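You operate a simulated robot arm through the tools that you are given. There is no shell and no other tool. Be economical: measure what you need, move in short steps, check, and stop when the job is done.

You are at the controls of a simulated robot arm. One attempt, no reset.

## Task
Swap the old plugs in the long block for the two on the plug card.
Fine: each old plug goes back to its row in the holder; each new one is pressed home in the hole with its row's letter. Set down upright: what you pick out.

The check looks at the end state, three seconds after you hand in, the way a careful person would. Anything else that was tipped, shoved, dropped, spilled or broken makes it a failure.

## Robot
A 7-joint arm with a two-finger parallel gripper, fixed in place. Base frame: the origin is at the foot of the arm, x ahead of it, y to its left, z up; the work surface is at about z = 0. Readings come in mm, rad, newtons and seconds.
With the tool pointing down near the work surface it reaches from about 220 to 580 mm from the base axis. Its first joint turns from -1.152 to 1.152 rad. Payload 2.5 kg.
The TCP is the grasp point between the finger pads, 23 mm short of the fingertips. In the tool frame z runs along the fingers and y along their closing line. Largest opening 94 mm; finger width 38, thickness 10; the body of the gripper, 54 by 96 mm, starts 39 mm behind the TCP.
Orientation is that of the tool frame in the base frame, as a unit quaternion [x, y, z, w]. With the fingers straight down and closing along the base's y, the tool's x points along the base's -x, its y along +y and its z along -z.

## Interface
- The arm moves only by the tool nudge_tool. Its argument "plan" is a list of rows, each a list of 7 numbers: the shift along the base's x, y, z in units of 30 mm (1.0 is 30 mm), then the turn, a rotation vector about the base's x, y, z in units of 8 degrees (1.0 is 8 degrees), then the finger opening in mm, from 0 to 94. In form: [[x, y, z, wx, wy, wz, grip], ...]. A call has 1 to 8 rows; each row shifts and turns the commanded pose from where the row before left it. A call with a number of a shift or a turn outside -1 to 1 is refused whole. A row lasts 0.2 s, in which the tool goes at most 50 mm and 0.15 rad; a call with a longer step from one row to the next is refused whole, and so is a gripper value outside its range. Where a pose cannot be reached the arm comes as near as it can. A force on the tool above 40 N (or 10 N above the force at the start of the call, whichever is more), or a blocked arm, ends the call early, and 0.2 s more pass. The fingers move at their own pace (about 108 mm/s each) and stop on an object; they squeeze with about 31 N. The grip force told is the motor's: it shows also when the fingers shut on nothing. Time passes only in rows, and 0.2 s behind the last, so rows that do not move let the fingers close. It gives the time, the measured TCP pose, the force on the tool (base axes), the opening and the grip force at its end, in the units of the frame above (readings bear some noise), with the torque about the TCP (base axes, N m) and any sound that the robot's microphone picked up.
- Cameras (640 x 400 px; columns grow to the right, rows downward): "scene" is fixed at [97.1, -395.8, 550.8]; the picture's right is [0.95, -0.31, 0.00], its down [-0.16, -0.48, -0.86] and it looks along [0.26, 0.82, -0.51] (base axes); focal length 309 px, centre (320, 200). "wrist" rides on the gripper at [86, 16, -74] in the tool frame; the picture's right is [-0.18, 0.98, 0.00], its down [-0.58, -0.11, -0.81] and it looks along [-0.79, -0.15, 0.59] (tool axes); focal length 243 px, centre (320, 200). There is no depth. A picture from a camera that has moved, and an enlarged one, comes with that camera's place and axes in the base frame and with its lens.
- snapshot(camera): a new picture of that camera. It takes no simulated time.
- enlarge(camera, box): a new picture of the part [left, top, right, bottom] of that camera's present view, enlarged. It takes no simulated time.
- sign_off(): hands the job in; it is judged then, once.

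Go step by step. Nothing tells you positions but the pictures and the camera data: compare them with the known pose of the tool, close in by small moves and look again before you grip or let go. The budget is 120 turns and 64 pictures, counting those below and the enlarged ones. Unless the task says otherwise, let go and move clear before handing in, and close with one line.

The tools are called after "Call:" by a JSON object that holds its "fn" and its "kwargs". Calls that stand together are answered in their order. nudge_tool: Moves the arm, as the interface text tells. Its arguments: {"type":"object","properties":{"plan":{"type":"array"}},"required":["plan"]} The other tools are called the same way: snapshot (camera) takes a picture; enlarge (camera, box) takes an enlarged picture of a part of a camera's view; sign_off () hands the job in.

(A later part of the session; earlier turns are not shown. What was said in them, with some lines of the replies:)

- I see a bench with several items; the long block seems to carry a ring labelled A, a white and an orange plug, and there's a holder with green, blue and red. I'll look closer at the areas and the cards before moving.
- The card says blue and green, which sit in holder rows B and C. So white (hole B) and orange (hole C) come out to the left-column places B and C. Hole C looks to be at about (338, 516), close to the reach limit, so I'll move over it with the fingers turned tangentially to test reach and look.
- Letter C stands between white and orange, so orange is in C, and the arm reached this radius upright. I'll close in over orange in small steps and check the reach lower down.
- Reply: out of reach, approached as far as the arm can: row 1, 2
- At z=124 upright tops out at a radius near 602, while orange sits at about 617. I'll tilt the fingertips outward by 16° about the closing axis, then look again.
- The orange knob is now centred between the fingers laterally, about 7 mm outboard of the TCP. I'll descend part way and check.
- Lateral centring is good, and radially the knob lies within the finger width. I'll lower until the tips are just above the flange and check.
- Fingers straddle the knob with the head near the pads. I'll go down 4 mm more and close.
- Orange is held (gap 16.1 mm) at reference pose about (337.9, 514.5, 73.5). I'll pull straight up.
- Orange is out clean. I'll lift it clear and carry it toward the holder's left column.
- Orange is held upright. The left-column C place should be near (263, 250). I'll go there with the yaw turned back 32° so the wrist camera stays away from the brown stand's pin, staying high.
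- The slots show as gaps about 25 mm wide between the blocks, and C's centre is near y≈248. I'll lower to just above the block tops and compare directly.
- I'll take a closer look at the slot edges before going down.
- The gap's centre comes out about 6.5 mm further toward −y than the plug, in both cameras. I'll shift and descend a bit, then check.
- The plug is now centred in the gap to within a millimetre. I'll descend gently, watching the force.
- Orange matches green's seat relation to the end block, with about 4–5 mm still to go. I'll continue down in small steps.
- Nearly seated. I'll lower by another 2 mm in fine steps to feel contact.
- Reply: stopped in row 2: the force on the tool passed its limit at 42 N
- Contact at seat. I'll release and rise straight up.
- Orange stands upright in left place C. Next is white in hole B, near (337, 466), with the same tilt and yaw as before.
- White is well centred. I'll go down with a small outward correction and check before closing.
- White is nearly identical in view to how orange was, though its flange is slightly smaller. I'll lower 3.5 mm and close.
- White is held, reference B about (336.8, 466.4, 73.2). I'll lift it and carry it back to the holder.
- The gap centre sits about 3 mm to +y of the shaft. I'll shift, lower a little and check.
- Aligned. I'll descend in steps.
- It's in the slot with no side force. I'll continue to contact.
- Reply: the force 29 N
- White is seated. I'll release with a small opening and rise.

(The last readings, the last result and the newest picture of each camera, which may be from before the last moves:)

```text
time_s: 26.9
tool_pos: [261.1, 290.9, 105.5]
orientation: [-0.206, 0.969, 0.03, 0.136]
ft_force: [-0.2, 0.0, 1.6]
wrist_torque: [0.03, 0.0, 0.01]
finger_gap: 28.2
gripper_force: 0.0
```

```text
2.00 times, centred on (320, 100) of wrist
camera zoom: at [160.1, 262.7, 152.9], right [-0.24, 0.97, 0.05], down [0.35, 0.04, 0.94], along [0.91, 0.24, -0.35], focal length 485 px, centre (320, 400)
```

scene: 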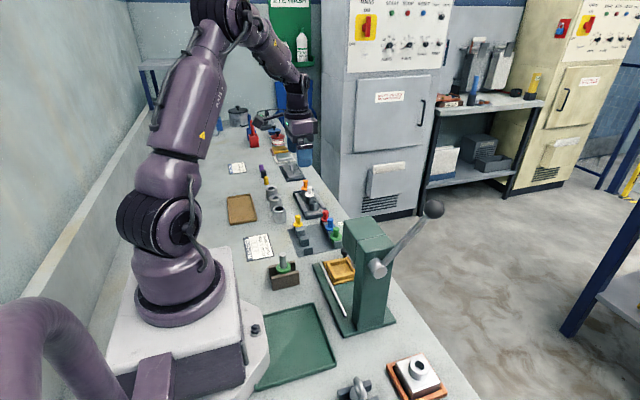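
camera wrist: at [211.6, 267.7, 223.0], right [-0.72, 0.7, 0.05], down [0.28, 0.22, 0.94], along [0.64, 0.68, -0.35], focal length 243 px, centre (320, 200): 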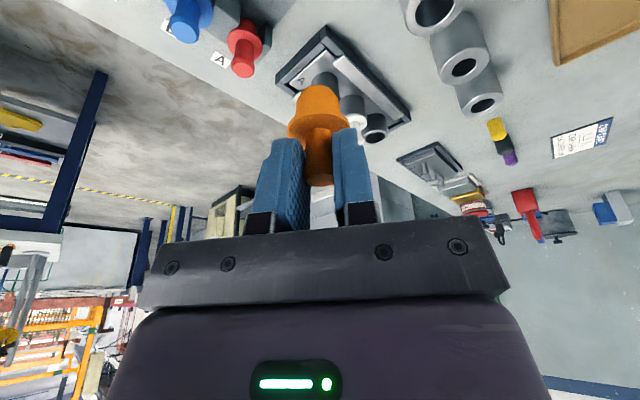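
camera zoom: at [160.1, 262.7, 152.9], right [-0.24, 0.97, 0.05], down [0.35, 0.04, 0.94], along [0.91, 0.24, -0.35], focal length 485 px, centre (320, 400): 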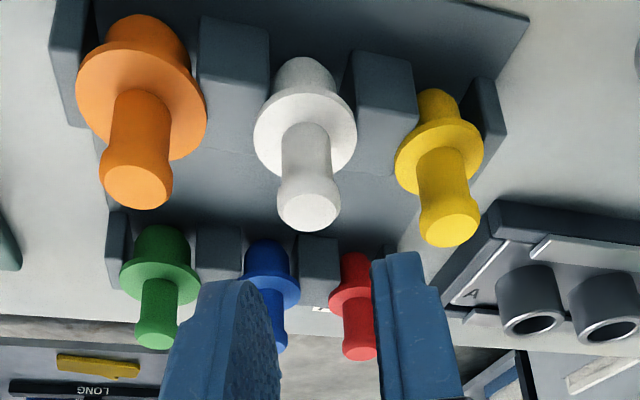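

All three old plugs stand in the left column. Next is green: I'll move over the right C place at about (344, 243).

Call:
{"fn": "nudge_tool", "kwargs": {"plan": [[0.5, -0.2, 0.3, 0, 0, 0, 34], [0.75, -0.45, 0, 0, 0, 0, 34], [0.75, -0.45, 0, 0, 0, 0, 34], [0.75, -0.45, 0, 0, 0, 0, 34]]}}

Call:
{"fn": "enlarge", "kwargs": {"camera": "wrist", "box": [160, 0, 480, 200]}}

Call:
{"fn": "snapshot", "kwargs": {"camera": "scene"}}

```text
time_s: 27.9
tool_pos: [343.0, 244.1, 114.7]
orientation: [-0.206, 0.968, 0.03, 0.137]
ft_force: [-0.3, 0.0, 0.7]
wrist_torque: [-0.01, -0.01, 0.01]
finger_gap: 34.1
gripper_force: 0.2
```

```text
2.00 times, centred on (320, 100) of wrist
camera zoom: at [242.5, 215.8, 161.8], right [-0.24, 0.97, 0.05], down [0.35, 0.04, 0.94], along [0.91, 0.24, -0.35], focal length 485 px, centre (320, 400)
```

zoom: 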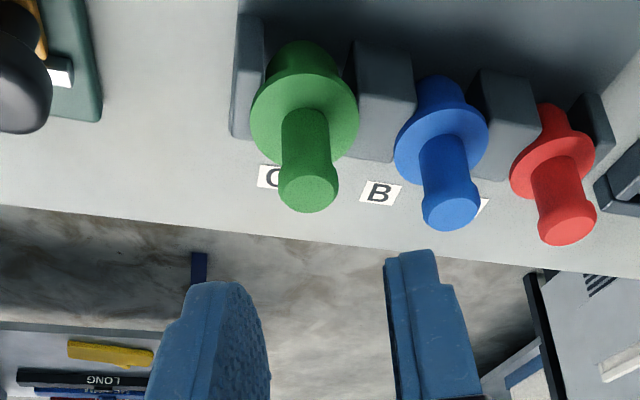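

```text
20 pictures are left
```

scene: 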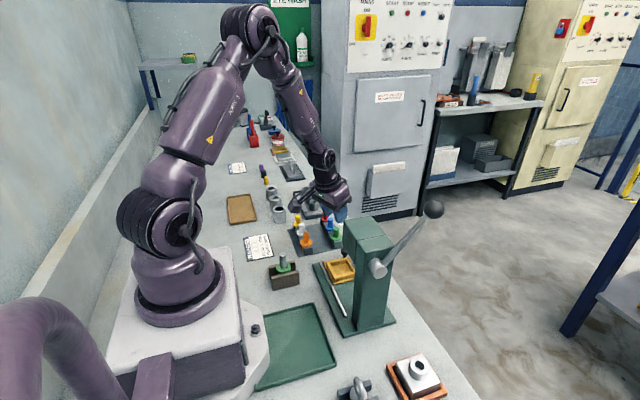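

The labels confirm green is C and blue is B. I'll apply the measured correction, lower to the equivalent pre-grip height and compare with orange's reference picture.

Call:
{"fn": "nudge_tool", "kwargs": {"plan": [[0.11, -0.07, 0, 0, 0, 0, 40], [0, 0, -0.6, 0, 0, 0, 40], [0, 0, -0.6, 0, 0, 0, 40], [0, 0, -0.5, 0, 0, 0, 40]]}}

Call:
{"fn": "enlarge", "kwargs": {"camera": "wrist", "box": [220, 0, 420, 200]}}

```text
time_s: 28.9
tool_pos: [346.8, 241.7, 62.4]
orientation: [-0.206, 0.968, 0.03, 0.137]
ft_force: [0.5, 0.1, 0.0]
wrist_torque: [-0.01, 0.05, 0.01]
finger_gap: 40.2
gripper_force: 0.2
```

```text
2.00 times, centred on (320, 100) of wrist
camera zoom: at [246.1, 214.1, 109.9], right [-0.24, 0.97, 0.05], down [0.35, 0.04, 0.94], along [0.91, 0.24, -0.35], focal length 485 px, centre (320, 400)
```

zoom: 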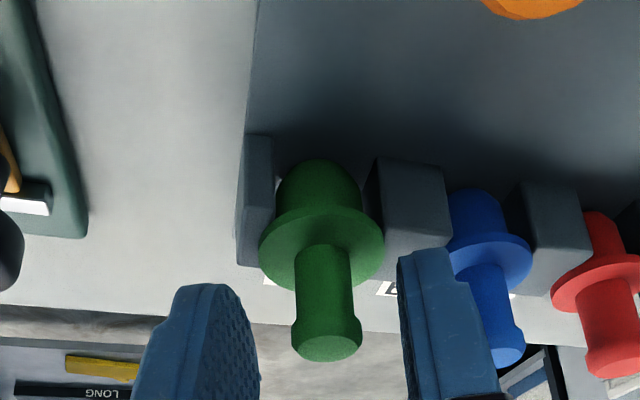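

Green's view matches the reference closely. I'll make a 1.3 mm lateral trim, lower 2.8 mm and close.

Call:
{"fn": "nudge_tool", "kwargs": {"plan": [[-0.017, 0.04, -0.093, 0, 0, 0, 40], [0, 0, 0, 0, 0, 0, 24], [0, 0, 0, 0, 0, 0, 8], [0, 0, 0, 0, 0, 0, 5], [0, 0, 0, 0, 0, 0, 5]]}}

Call:
{"fn": "enlarge", "kwargs": {"camera": "wrist", "box": [220, 0, 420, 200]}}

```text
time_s: 30.1
tool_pos: [346.1, 242.5, 59.3]
orientation: [-0.206, 0.968, 0.029, 0.138]
ft_force: [-0.3, 0.1, -0.3]
wrist_torque: [-0.03, -0.01, 0.0]
finger_gap: 16.2
gripper_force: 31.0
```

```text
2.00 times, centred on (320, 100) of wrist
camera zoom: at [245.6, 214.8, 107.2], right [-0.24, 0.97, 0.05], down [0.35, 0.04, 0.94], along [0.91, 0.24, -0.35], focal length 485 px, centre (320, 400)
```

zoom: 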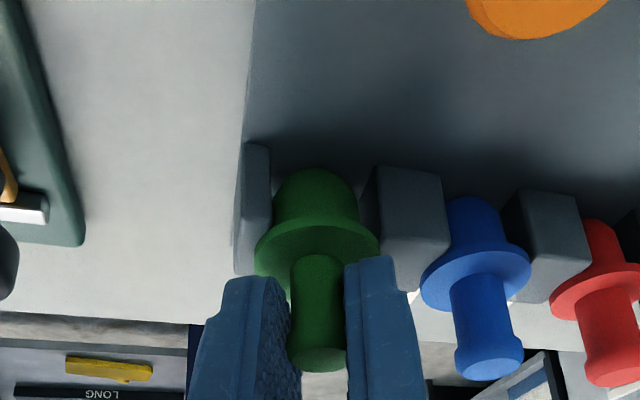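

Green is held just as orange was. I'll lift it and carry it toward hole C.

Call:
{"fn": "nudge_tool", "kwargs": {"plan": [[0, 0, 0.3, 0, 0, 0, 5], [0, 0, 0.9, 0, 0, 0, 5], [0, 0, 0.9, 0, 0, 0, 5], [0, 0.3, 0.9, 0, 0, 1, 5], [0, 0.9, 0.5, 0, 0, 1, 5], [0, 0.95, 0, 0, 0, 1, 5], [0, 0.95, 0, 0, 0, 1, 5], [0, 0.95, 0, 0, 0, 0, 5]]}}

Call:
{"fn": "nudge_tool", "kwargs": {"plan": [[-0.05, 0.95, 0, 0, 0, 0, 5], [-0.05, 0.95, 0, 0, 0, 0, 5], [-0.05, 0.95, 0, 0, 0, 0, 5], [-0.05, 0.95, 0, 0, 0, 0, 5], [-0.05, 0.9, -0.2, 0, 0, 0, 5]]}}

```text
time_s: 31.9
tool_pos: [344.7, 364.1, 163.9]
orientation: [-0.466, 0.874, 0.066, 0.123]
ft_force: [-0.1, 0.8, 0.3]
wrist_torque: [-0.01, -0.02, 0.0]
finger_gap: 16.1
gripper_force: 30.7
```

```text
time_s: 33.1
tool_pos: [340.3, 504.5, 157.5]
orientation: [-0.465, 0.874, 0.065, 0.124]
ft_force: [0.2, -0.2, 0.5]
wrist_torque: [-0.02, -0.01, -0.03]
finger_gap: 16.0
gripper_force: 30.9
```

Call:
{"fn": "nudge_tool", "kwargs": {"plan": [[-0.08, 0.33, -0.5, 0, 0, 0, 5], [0, 0, -0.7, 0, 0, 0, 5], [0, 0, -0.5, 0, 0, 0, 5], [0, 0, 0, 0, 0, 0, 5]]}}

Call:
{"fn": "enlarge", "kwargs": {"camera": "wrist", "box": [220, 0, 420, 200]}}

Call:
{"fn": "enlarge", "kwargs": {"camera": "scene", "box": [270, 150, 350, 200]}}

```text
time_s: 34.1
tool_pos: [335.6, 514.6, 106.2]
orientation: [-0.465, 0.874, 0.066, 0.123]
ft_force: [0.3, 0.0, -0.4]
wrist_torque: [0.0, -0.02, 0.0]
finger_gap: 15.8
gripper_force: 31.2
```

```text
2.00 times, centred on (320, 100) of wrist
camera zoom: at [265.4, 438.1, 154.6], right [-0.72, 0.7, 0.05], down [0.28, 0.22, 0.94], along [0.64, 0.68, -0.35], focal length 485 px, centre (320, 400)
```

zoom: 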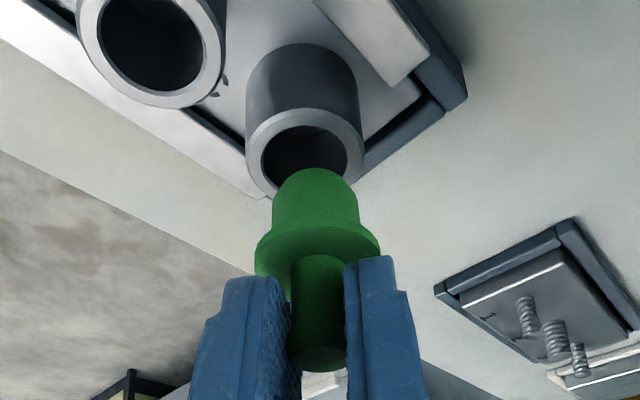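

```text
8.00 times, centred on (310, 175) of scene
camera zoom: at [97.1, -395.8, 550.8], right [0.95, -0.31, 0.0], down [-0.16, -0.48, -0.86], along [0.26, 0.82, -0.51], focal length 2474 px, centre (400, 400)
```

zoom: 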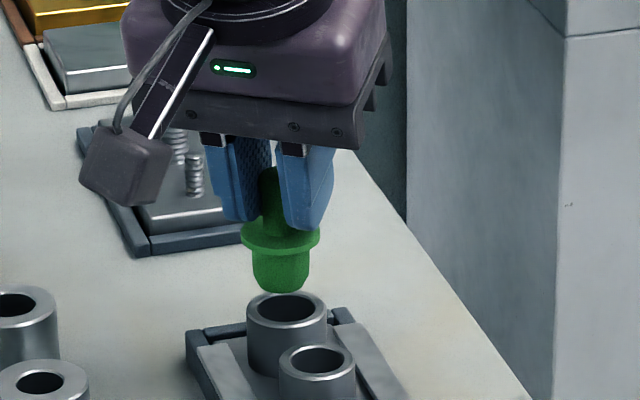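

The pose memory and the scene view both say x needs about +2 mm. I'll correct it and rise to z≈120, where I have a reference picture from the orange removal, and compare.

Call:
{"fn": "nudge_tool", "kwargs": {"plan": [[0.07, 0, 0.47, 0, 0, 0, 5], [0, 0, 0, 0, 0, 0, 5]]}}

Call:
{"fn": "snapshot", "kwargs": {"camera": "wrist"}}

Call:
{"fn": "nudge_tool", "kwargs": {"plan": [[0, 0, 0, 0, 0, 0, 5]]}}

Call:
{"fn": "nudge_tool", "kwargs": {"plan": [[0, 0, 0, 0, 0, 0, 5]]}}

```text
time_s: 34.7
tool_pos: [338.4, 514.6, 122.7]
orientation: [-0.465, 0.874, 0.066, 0.123]
ft_force: [-0.5, 0.6, -0.9]
wrist_torque: [-0.02, 0.01, 0.03]
finger_gap: 16.0
gripper_force: 31.4
```

```text
15 pictures are left
camera wrist: at [268.1, 437.1, 169.6], right [-0.72, 0.7, 0.05], down [0.28, 0.22, 0.94], along [0.64, 0.68, -0.35], focal length 243 px, centre (320, 200)
```

wrist: 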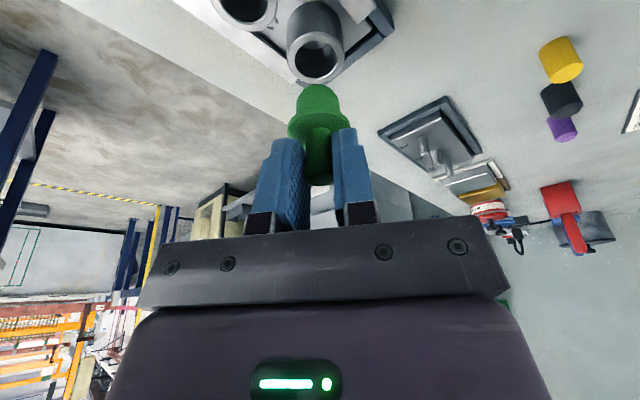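

```text
time_s: 35.1
tool_pos: [340.0, 515.2, 121.0]
orientation: [-0.465, 0.874, 0.067, 0.123]
ft_force: [0.2, -0.2, 0.0]
wrist_torque: [0.0, -0.02, 0.02]
finger_gap: 15.7
gripper_force: 31.5
```

```text
time_s: 35.5
tool_pos: [339.3, 513.5, 121.8]
orientation: [-0.465, 0.874, 0.067, 0.123]
ft_force: [0.1, 0.3, -0.2]
wrist_torque: [-0.03, -0.03, 0.01]
finger_gap: 15.9
gripper_force: 30.5
```

Averaged readings put x about 0.8 mm past the reference. I'll trim, descend to just above the ring and look.

Call:
{"fn": "nudge_tool", "kwargs": {"plan": [[-0.025, 0, -0.5, 0, 0, 0, 5], [0, 0, -0.35, 0, 0, 0, 5], [0, 0, 0, 0, 0, 0, 5]]}}

Call:
{"fn": "enlarge", "kwargs": {"camera": "wrist", "box": [260, 50, 380, 125]}}

Call:
{"fn": "enlarge", "kwargs": {"camera": "scene", "box": [290, 170, 330, 195]}}

```text
time_s: 36.3
tool_pos: [337.9, 515.3, 96.3]
orientation: [-0.465, 0.874, 0.065, 0.124]
ft_force: [0.4, 0.1, -0.3]
wrist_torque: [0.04, -0.02, 0.0]
finger_gap: 15.7
gripper_force: 31.0
```

```text
5.33 times, centred on (320, 88) of wrist
camera zoom: at [267.1, 437.4, 143.6], right [-0.72, 0.7, 0.05], down [0.28, 0.22, 0.94], along [0.64, 0.68, -0.35], focal length 1294 px, centre (320, 800)
```

zoom: 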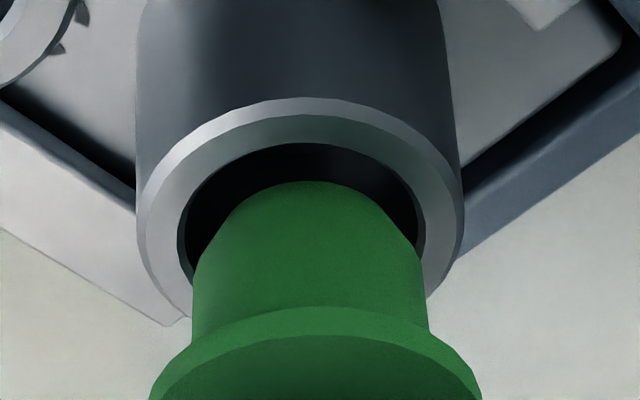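

```text
16.00 times, centred on (310, 182) of scene
camera zoom: at [97.1, -395.8, 550.8], right [0.95, -0.31, 0.0], down [-0.16, -0.48, -0.86], along [0.26, 0.82, -0.51], focal length 4947 px, centre (480, 480)
```

zoom: 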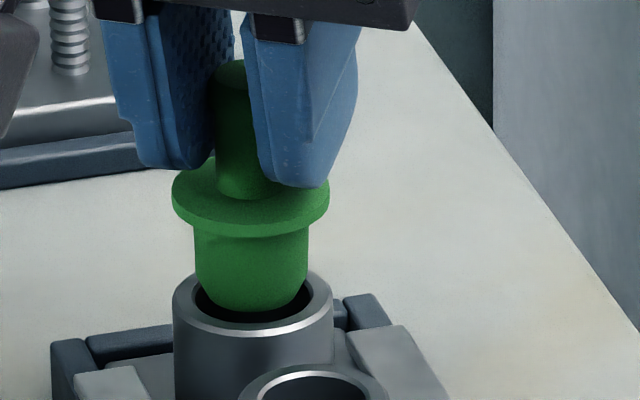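

Green is nearly concentric with ring C, within about half a millimetre. I'll apply a small trim and descend gently, watching force.

Call:
{"fn": "nudge_tool", "kwargs": {"plan": [[0.007, -0.018, 0, 0, 0, 0, 5], [0, 0, -0.12, 0, 0, 0, 5], [0, 0, -0.1, 0, 0, 0, 5], [0, 0, -0.1, 0, 0, 0, 5]]}}

```text
time_s: 37.3
tool_pos: [336.9, 515.5, 87.7]
orientation: [-0.466, 0.874, 0.066, 0.123]
ft_force: [0.2, 0.2, -0.5]
wrist_torque: [0.01, -0.01, 0.01]
finger_gap: 16.0
gripper_force: 30.6
```

Call:
{"fn": "nudge_tool", "kwargs": {"plan": [[0, 0, -0.1, 0, 0, 0, 5], [0, 0, -0.1, 0, 0, 0, 5]]}}

```text
time_s: 37.9
tool_pos: [337.3, 514.0, 79.7]
orientation: [-0.464, 0.875, 0.066, 0.124]
ft_force: [-1.1, -6.7, 6.7]
wrist_torque: [-0.19, 0.03, -0.07]
finger_gap: 16.0
gripper_force: 31.1
```

It's in the hole with a light wall force toward −y. I'll yield slightly that way and continue.

Call:
{"fn": "nudge_tool", "kwargs": {"plan": [[0, -0.02, 0, 0, 0, 0, 5], [0, 0, -0.07, 0, 0, 0, 5]]}}

Call:
{"fn": "enlarge", "kwargs": {"camera": "scene", "box": [290, 170, 330, 195]}}

```text
time_s: 38.5
tool_pos: [337.3, 514.1, 77.8]
orientation: [-0.465, 0.875, 0.066, 0.123]
ft_force: [2.8, -1.7, 1.7]
wrist_torque: [-0.01, -0.06, -0.03]
finger_gap: 15.7
gripper_force: 30.5
```

```text
16.00 times, centred on (310, 182) of scene
camera zoom: at [97.1, -395.8, 550.8], right [0.95, -0.31, 0.0], down [-0.16, -0.48, -0.86], along [0.26, 0.82, -0.51], focal length 4947 px, centre (480, 480)
```

zoom: 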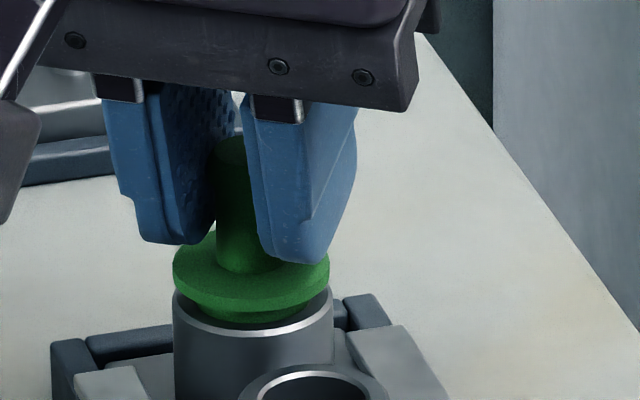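

Going in well, about 5 mm left.

Call:
{"fn": "nudge_tool", "kwargs": {"plan": [[0, 0, -0.06, 0, 0, 0, 5], [0, 0, -0.05, 0, 0, 0, 5]]}}

```text
time_s: 39.1
tool_pos: [338.3, 512.7, 75.3]
orientation: [-0.465, 0.874, 0.066, 0.123]
ft_force: [0.0, 0.8, 2.6]
wrist_torque: [0.01, 0.01, 0.04]
finger_gap: 15.8
gripper_force: 30.8
```

Call:
{"fn": "nudge_tool", "kwargs": {"plan": [[0, 0, -0.04, 0, 0, 0, 5], [0, 0, -0.04, 0, 0, 0, 5]]}}

```text
time_s: 39.7
tool_pos: [337.6, 513.2, 74.5]
orientation: [-0.465, 0.874, 0.067, 0.124]
ft_force: [0.2, 1.1, 4.5]
wrist_torque: [0.04, -0.02, -0.01]
finger_gap: 16.0
gripper_force: 30.8
```

Call:
{"fn": "nudge_tool", "kwargs": {"plan": [[0, 0, -0.04, 0, 0, 0, 5], [0, 0, -0.04, 0, 0, 0, 5]]}}

Call:
{"fn": "enlarge", "kwargs": {"camera": "scene", "box": [290, 170, 330, 195]}}

```text
time_s: 40.3
tool_pos: [338.1, 514.4, 73.9]
orientation: [-0.465, 0.874, 0.067, 0.124]
ft_force: [-7.3, -9.3, 22.8]
wrist_torque: [-0.19, 0.02, -0.06]
finger_gap: 16.1
gripper_force: 30.8
```

```text
16.00 times, centred on (310, 182) of scene
camera zoom: at [97.0, -395.9, 550.7], right [0.95, -0.31, 0.0], down [-0.16, -0.48, -0.86], along [0.26, 0.82, -0.51], focal length 4947 px, centre (480, 480)
```

zoom: 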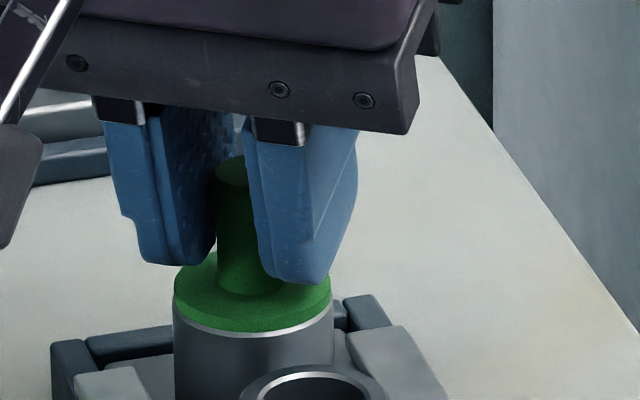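

The flange is down on the ring. One more light press, then I relax, release and rise.

Call:
{"fn": "nudge_tool", "kwargs": {"plan": [[0, 0, -0.02, 0, 0, 0, 5]]}}

Call:
{"fn": "nudge_tool", "kwargs": {"plan": [[0, 0, 0.06, 0, 0, 0, 5], [0, 0, 0, 0, 0, 0, 34], [0, 0, 0.1, 0, 0, 0, 34], [0, 0, 0.6, 0, 0, 0, 34], [0, 0, 0.8, 0, 0, 0, 34], [0, -0.3, 0.8, 0, 0, 0, 34]]}}

Call:
{"fn": "enlarge", "kwargs": {"camera": "scene", "box": [270, 160, 350, 210]}}

```text
time_s: 40.9
tool_pos: [337.9, 514.1, 73.6]
orientation: [-0.465, 0.874, 0.068, 0.124]
ft_force: [-3.6, -4.3, 5.0]
wrist_torque: [-0.11, 0.05, 0.0]
finger_gap: 16.0
gripper_force: 31.1
stopped in row 1: the force on the tool passed its limit at 40 N (the readings are from after the stop); the commanded pose is now the measured one
```

```text
time_s: 42.3
tool_pos: [336.6, 507.8, 144.1]
orientation: [-0.465, 0.874, 0.066, 0.124]
ft_force: [-0.2, -1.2, -0.1]
wrist_torque: [0.03, 0.0, -0.05]
finger_gap: 33.8
gripper_force: 0.1
```

```text
8.00 times, centred on (310, 185) of scene
camera zoom: at [97.1, -395.8, 550.8], right [0.95, -0.31, 0.0], down [-0.16, -0.48, -0.86], along [0.26, 0.82, -0.51], focal length 2474 px, centre (400, 320)
```

zoom: 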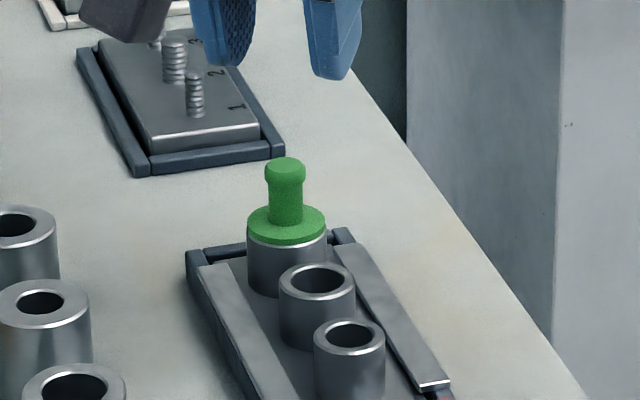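

Green is home in C. Now blue: I'll go back over the right B place with the yaw turned back.

Call:
{"fn": "nudge_tool", "kwargs": {"plan": [[0.04, -0.92, 0, 0, 0, -1, 34], [0.04, -0.92, 0, 0, 0, -1, 34], [0.04, -0.92, 0, 0, 0, -1, 34], [0.04, -0.92, 0, 0, 0, -1, 34], [0.04, -0.92, 0, 0, 0, 0, 34], [0.04, -0.92, 0, 0, 0, 0, 34], [0.04, -0.92, -0.4, 0, 0, 0, 34], [0.02, -0.9, -0.6, 0, 0, 0, 34]]}}

Call:
{"fn": "enlarge", "kwargs": {"camera": "wrist", "box": [160, 0, 480, 200]}}

```text
time_s: 44.1
tool_pos: [348.0, 286.5, 113.2]
orientation: [-0.206, 0.968, 0.03, 0.138]
ft_force: [-0.5, 0.4, -0.2]
wrist_torque: [0.01, 0.01, -0.04]
finger_gap: 34.1
gripper_force: 0.0
```

```text
2.00 times, centred on (320, 100) of wrist
camera zoom: at [247.7, 257.8, 160.6], right [-0.24, 0.97, 0.05], down [0.35, 0.03, 0.94], along [0.91, 0.24, -0.35], focal length 485 px, centre (320, 400)
```

zoom: 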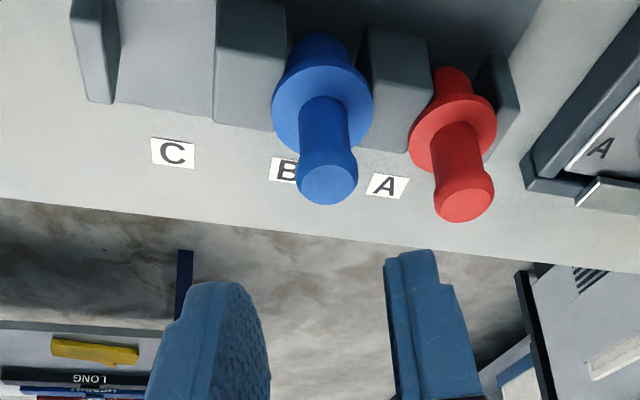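

I'll correct by (−3, +3) mm, lower to pre-grip height and compare.

Call:
{"fn": "nudge_tool", "kwargs": {"plan": [[-0.1, 0.1, 0, 0, 0, 0, 36], [0, 0, -0.6, 0, 0, 0, 36], [0, 0, -0.6, 0, 0, 0, 36], [0, 0, -0.47, 0, 0, 0, 36]]}}

Call:
{"fn": "enlarge", "kwargs": {"camera": "wrist", "box": [220, 0, 420, 200]}}

```text
time_s: 45.1
tool_pos: [344.7, 290.3, 64.3]
orientation: [-0.206, 0.968, 0.03, 0.138]
ft_force: [-0.1, 0.6, 0.3]
wrist_torque: [0.0, 0.01, 0.0]
finger_gap: 36.0
gripper_force: 0.0
```

```text
2.00 times, centred on (320, 100) of wrist
camera zoom: at [242.8, 261.5, 111.3], right [-0.24, 0.97, 0.05], down [0.35, 0.03, 0.94], along [0.91, 0.24, -0.35], focal length 485 px, centre (320, 400)
```

zoom: 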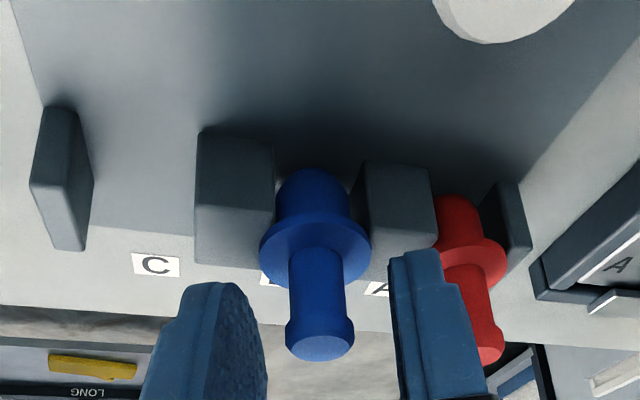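

The view matches white's reference. I'll narrow slightly, lower 4 mm and close.

Call:
{"fn": "nudge_tool", "kwargs": {"plan": [[0, 0, 0, 0, 0, 0, 28], [0, 0, -0.135, 0, 0, 0, 28], [0, 0, 0, 0, 0, 0, 8], [0, 0, 0, 0, 0, 0, 5], [0, 0, 0, 0, 0, 0, 5]]}}

Call:
{"fn": "enlarge", "kwargs": {"camera": "wrist", "box": [220, 0, 420, 200]}}

```text
time_s: 46.3
tool_pos: [342.3, 289.6, 60.4]
orientation: [-0.206, 0.968, 0.03, 0.138]
ft_force: [1.1, 0.1, 1.6]
wrist_torque: [0.03, -0.05, 0.01]
finger_gap: 15.3
gripper_force: 31.4
```

```text
2.00 times, centred on (320, 100) of wrist
camera zoom: at [242.8, 261.2, 107.9], right [-0.24, 0.97, 0.05], down [0.35, 0.03, 0.94], along [0.91, 0.24, -0.35], focal length 485 px, centre (320, 400)
```

zoom: 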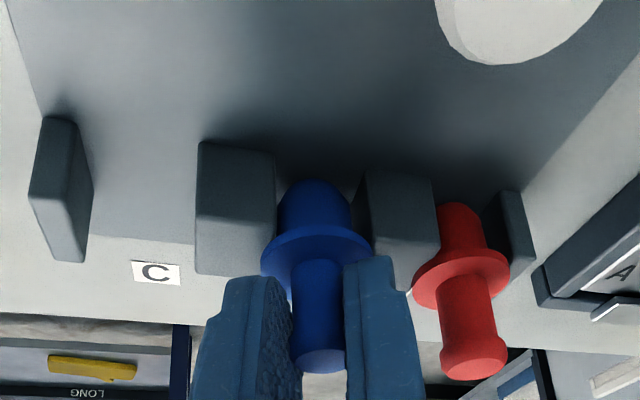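

Blue is held; its radial offset may differ from white's by 1–3 mm, which I'll check over the hole. I'll carry it to B.

Call:
{"fn": "nudge_tool", "kwargs": {"plan": [[0, 0, 0.3, 0, 0, 0, 5], [0, 0, 0.9, 0, 0, 0, 5], [0, 0, 0.9, 0, 0, 0, 5], [0, 0.3, 0.9, 0, 0, 1, 5], [0, 0.9, 0, 0, 0, 1, 5], [0, 0.95, 0, 0, 0, 1, 5], [-0.07, 0.95, 0, 0, 0, 1, 5], [-0.07, 0.95, 0, 0, 0, 0, 5]]}}

Call:
{"fn": "nudge_tool", "kwargs": {"plan": [[-0.05, 0.9, 0, 0, 0, 0, 5], [-0.05, 0.82, 0, 0, 0, 0, 5], [0, 0, -0.5, 0, 0, 0, 5], [0, 0, 0, 0, 0, 0, 5]]}}

Call:
{"fn": "nudge_tool", "kwargs": {"plan": [[0, 0, -0.5, 0, 0, 0, 5], [0, 0, 0, 0, 0, 0, 5]]}}

```text
time_s: 48.1
tool_pos: [338.6, 410.9, 149.9]
orientation: [-0.466, 0.874, 0.065, 0.124]
ft_force: [0.4, 0.3, 0.2]
wrist_torque: [0.0, 0.0, -0.03]
finger_gap: 15.4
gripper_force: 31.3
```

```text
time_s: 49.1
tool_pos: [334.7, 461.6, 133.7]
orientation: [-0.465, 0.874, 0.067, 0.125]
ft_force: [-0.7, -0.3, 0.0]
wrist_torque: [-0.03, -0.02, 0.0]
finger_gap: 15.2
gripper_force: 30.8
```

```text
time_s: 49.7
tool_pos: [335.2, 461.4, 118.1]
orientation: [-0.465, 0.874, 0.066, 0.124]
ft_force: [-0.3, 0.1, -1.1]
wrist_torque: [-0.02, -0.01, -0.03]
finger_gap: 15.4
gripper_force: 31.2
```

Call:
{"fn": "nudge_tool", "kwargs": {"plan": [[0.027, 0.1, 0, 0, 0, 0, 5], [0, 0, -0.4, 0, 0, 0, 5], [0, 0, -0.3, 0, 0, 0, 5], [0, 0, 0, 0, 0, 0, 5]]}}

Call:
{"fn": "enlarge", "kwargs": {"camera": "wrist", "box": [260, 50, 380, 125]}}

Call:
{"fn": "enlarge", "kwargs": {"camera": "scene", "box": [290, 175, 330, 200]}}

```text
time_s: 50.7
tool_pos: [335.9, 464.9, 98.3]
orientation: [-0.465, 0.874, 0.068, 0.123]
ft_force: [0.0, 0.1, 0.2]
wrist_torque: [0.02, 0.01, 0.01]
finger_gap: 15.6
gripper_force: 31.2
```

```text
5.33 times, centred on (320, 88) of wrist
camera zoom: at [266.6, 387.3, 145.9], right [-0.72, 0.7, 0.05], down [0.28, 0.22, 0.94], along [0.64, 0.69, -0.35], focal length 1294 px, centre (320, 800)
```

zoom: 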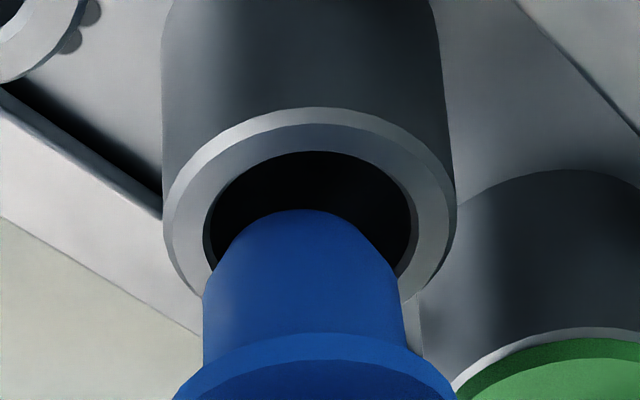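

```text
16.00 times, centred on (310, 188) of scene
camera zoom: at [97.1, -395.8, 550.8], right [0.95, -0.31, 0.0], down [-0.16, -0.48, -0.86], along [0.26, 0.82, -0.51], focal length 4947 px, centre (480, 400)
```

zoom: 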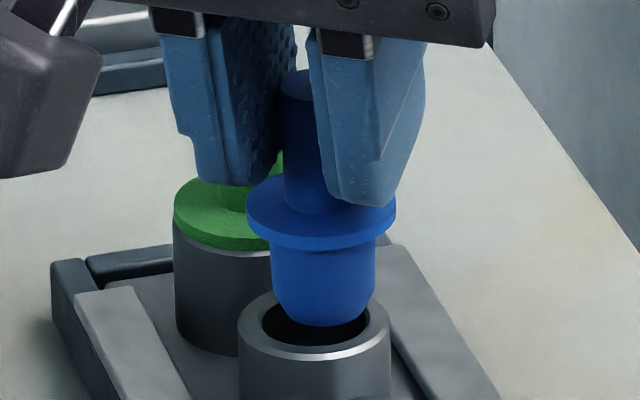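

Blue needs about 2.5 mm inward and 1 mm sideways to be concentric with ring B. I'll apply that and check.

Call:
{"fn": "nudge_tool", "kwargs": {"plan": [[-0.08, -0.048, 0, 0, 0, 0, 5], [0, 0, -0.07, 0, 0, 0, 5], [0, 0, 0, 0, 0, 0, 5]]}}

Call:
{"fn": "enlarge", "kwargs": {"camera": "wrist", "box": [260, 50, 380, 125]}}

```text
time_s: 51.5
tool_pos: [335.4, 464.0, 95.6]
orientation: [-0.465, 0.874, 0.067, 0.124]
ft_force: [0.1, -0.2, -0.1]
wrist_torque: [-0.01, -0.01, -0.02]
finger_gap: 16.0
gripper_force: 30.9
```

```text
5.33 times, centred on (320, 88) of wrist
camera zoom: at [264.0, 386.1, 143.7], right [-0.72, 0.7, 0.05], down [0.28, 0.22, 0.94], along [0.64, 0.69, -0.35], focal length 1294 px, centre (320, 800)
```

zoom: 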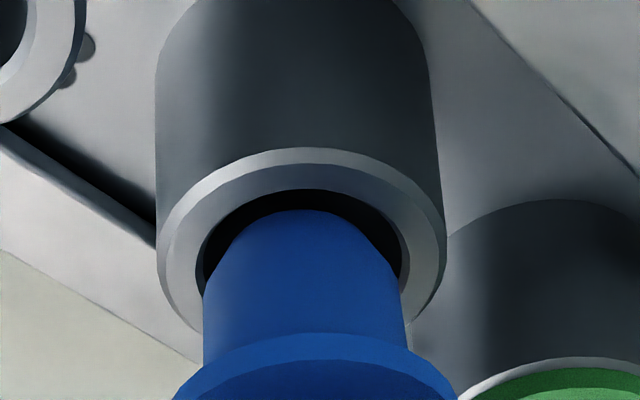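

Call:
{"fn": "enlarge", "kwargs": {"camera": "scene", "box": [290, 175, 330, 200]}}

```text
16.00 times, centred on (310, 188) of scene
camera zoom: at [97.1, -395.8, 550.8], right [0.95, -0.31, 0.0], down [-0.16, -0.48, -0.86], along [0.26, 0.82, -0.51], focal length 4947 px, centre (480, 400)
```

zoom: 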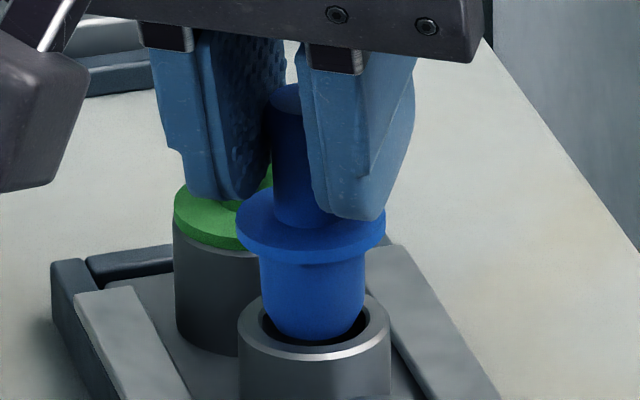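

Both views show blue concentric with ring B to a fraction of a millimetre. I'll descend gently.

Call:
{"fn": "nudge_tool", "kwargs": {"plan": [[0, 0, -0.08, 0, 0, 0, 5], [0, 0, -0.08, 0, 0, 0, 5]]}}

Call:
{"fn": "nudge_tool", "kwargs": {"plan": [[0, 0, -0.07, 0, 0, 0, 5], [0, 0, -0.07, 0, 0, 0, 5]]}}

```text
time_s: 52.1
tool_pos: [334.9, 463.3, 91.5]
orientation: [-0.465, 0.874, 0.067, 0.125]
ft_force: [0.2, 0.6, 1.5]
wrist_torque: [0.01, -0.01, -0.01]
finger_gap: 15.8
gripper_force: 31.9
```

```text
time_s: 52.7
tool_pos: [334.8, 462.8, 85.9]
orientation: [-0.465, 0.874, 0.067, 0.124]
ft_force: [1.0, 3.1, 3.0]
wrist_torque: [0.14, -0.13, -0.03]
finger_gap: 15.7
gripper_force: 31.5
```

It has entered; a light wall force points outward (+y), so I'll yield 0.4 mm that way and continue.

Call:
{"fn": "nudge_tool", "kwargs": {"plan": [[0.007, 0.014, 0, 0, 0, 0, 5], [0, 0, -0.07, 0, 0, 0, 5], [0, 0, -0.07, 0, 0, 0, 5]]}}

```text
time_s: 53.5
tool_pos: [335.6, 463.1, 83.1]
orientation: [-0.465, 0.874, 0.067, 0.124]
ft_force: [0.5, 3.0, 2.9]
wrist_torque: [0.11, -0.03, -0.02]
finger_gap: 15.8
gripper_force: 31.3
```

Call:
{"fn": "nudge_tool", "kwargs": {"plan": [[0.003, 0.012, 0, 0, 0, 0, 5], [0, 0, -0.07, 0, 0, 0, 5], [0, 0, -0.06, 0, 0, 0, 5]]}}

```text
time_s: 54.3
tool_pos: [336.4, 464.1, 79.6]
orientation: [-0.466, 0.874, 0.067, 0.123]
ft_force: [-0.7, 2.1, 1.8]
wrist_torque: [0.1, 0.01, -0.03]
finger_gap: 16.0
gripper_force: 30.9
```

Call:
{"fn": "nudge_tool", "kwargs": {"plan": [[0, 0.007, -0.05, 0, 0, 0, 5], [0, 0, -0.05, 0, 0, 0, 5]]}}

Call:
{"fn": "nudge_tool", "kwargs": {"plan": [[0, 0, -0.04, 0, 0, 0, 5], [0, 0, -0.03, 0, 0, 0, 5]]}}

```text
time_s: 54.9
tool_pos: [335.4, 464.3, 76.6]
orientation: [-0.465, 0.874, 0.066, 0.124]
ft_force: [-0.9, -0.2, 3.1]
wrist_torque: [0.04, 0.01, 0.03]
finger_gap: 15.8
gripper_force: 31.6
```

```text
time_s: 55.5
tool_pos: [335.9, 463.1, 74.8]
orientation: [-0.465, 0.874, 0.067, 0.125]
ft_force: [0.4, -2.5, 7.6]
wrist_torque: [0.0, -0.04, -0.01]
finger_gap: 15.8
gripper_force: 31.0
```

Call:
{"fn": "nudge_tool", "kwargs": {"plan": [[0, 0, -0.04, 0, 0, 0, 5], [0, 0, -0.03, 0, 0, 0, 5]]}}

Call:
{"fn": "enlarge", "kwargs": {"camera": "scene", "box": [290, 175, 330, 200]}}

```text
time_s: 56.1
tool_pos: [335.2, 464.3, 74.8]
orientation: [-0.465, 0.874, 0.066, 0.125]
ft_force: [-5.6, -15.3, 29.2]
wrist_torque: [-0.33, 0.3, -0.06]
finger_gap: 16.1
gripper_force: 31.3
```

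```text
16.00 times, centred on (310, 188) of scene
camera zoom: at [97.0, -395.9, 550.7], right [0.95, -0.31, 0.0], down [-0.16, -0.48, -0.86], along [0.26, 0.82, -0.51], focal length 4947 px, centre (480, 400)
```

zoom: 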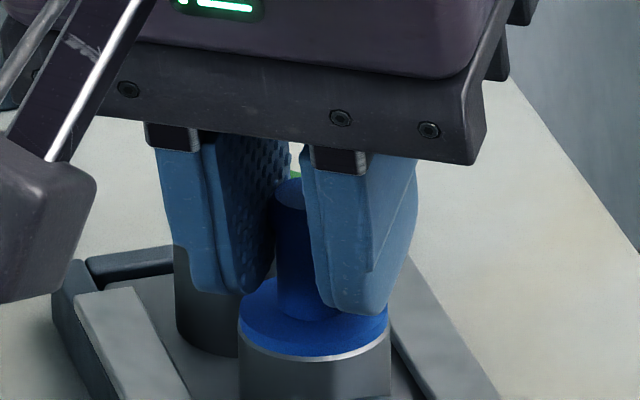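

Blue is seated flat on ring B at about 30 N. I'll relax, release and rise clear.

Call:
{"fn": "nudge_tool", "kwargs": {"plan": [[0, 0, 0.05, 0, 0, 0, 5], [0, 0, 0, 0, 0, 0, 28], [0, 0, 0.1, 0, 0, 0, 28], [0, 0, 0.6, 0, 0, 0, 28], [0, 0, 0.9, 0, 0, 0, 28], [-0.3, -0.6, 0.7, 0, 0, 0, 28], [-0.3, -0.8, 0.5, 0, 0, 0, 28]]}}

Call:
{"fn": "enlarge", "kwargs": {"camera": "scene", "box": [260, 170, 350, 260]}}

```text
time_s: 57.7
tool_pos: [315.7, 421.4, 156.2]
orientation: [-0.465, 0.874, 0.067, 0.124]
ft_force: [0.1, -0.6, -0.2]
wrist_torque: [0.03, 0.03, 0.01]
finger_gap: 28.1
gripper_force: 0.1
```

```text
4.44 times, centred on (305, 215) of scene
camera zoom: at [97.1, -395.7, 550.8], right [0.95, -0.31, 0.0], down [-0.16, -0.48, -0.86], along [0.26, 0.82, -0.51], focal length 1374 px, centre (387, 133)
```

zoom: 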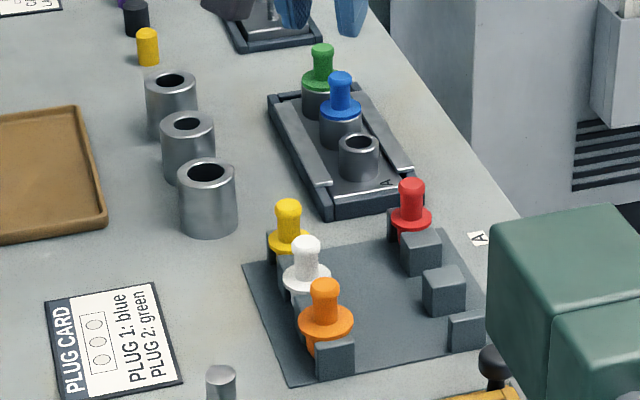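

Green is home in C, blue is home in B, white and orange stand upright in rows B and C of the holder, and the gripper is clear. I'll hand in.

Call:
{"fn": "sign_off", "kwargs": {}}

```text
The job is handed in.
```

The swap is done: blue is pressed home in hole B and green in hole C, and the old white and orange plugs stand upright in holder rows B and C.
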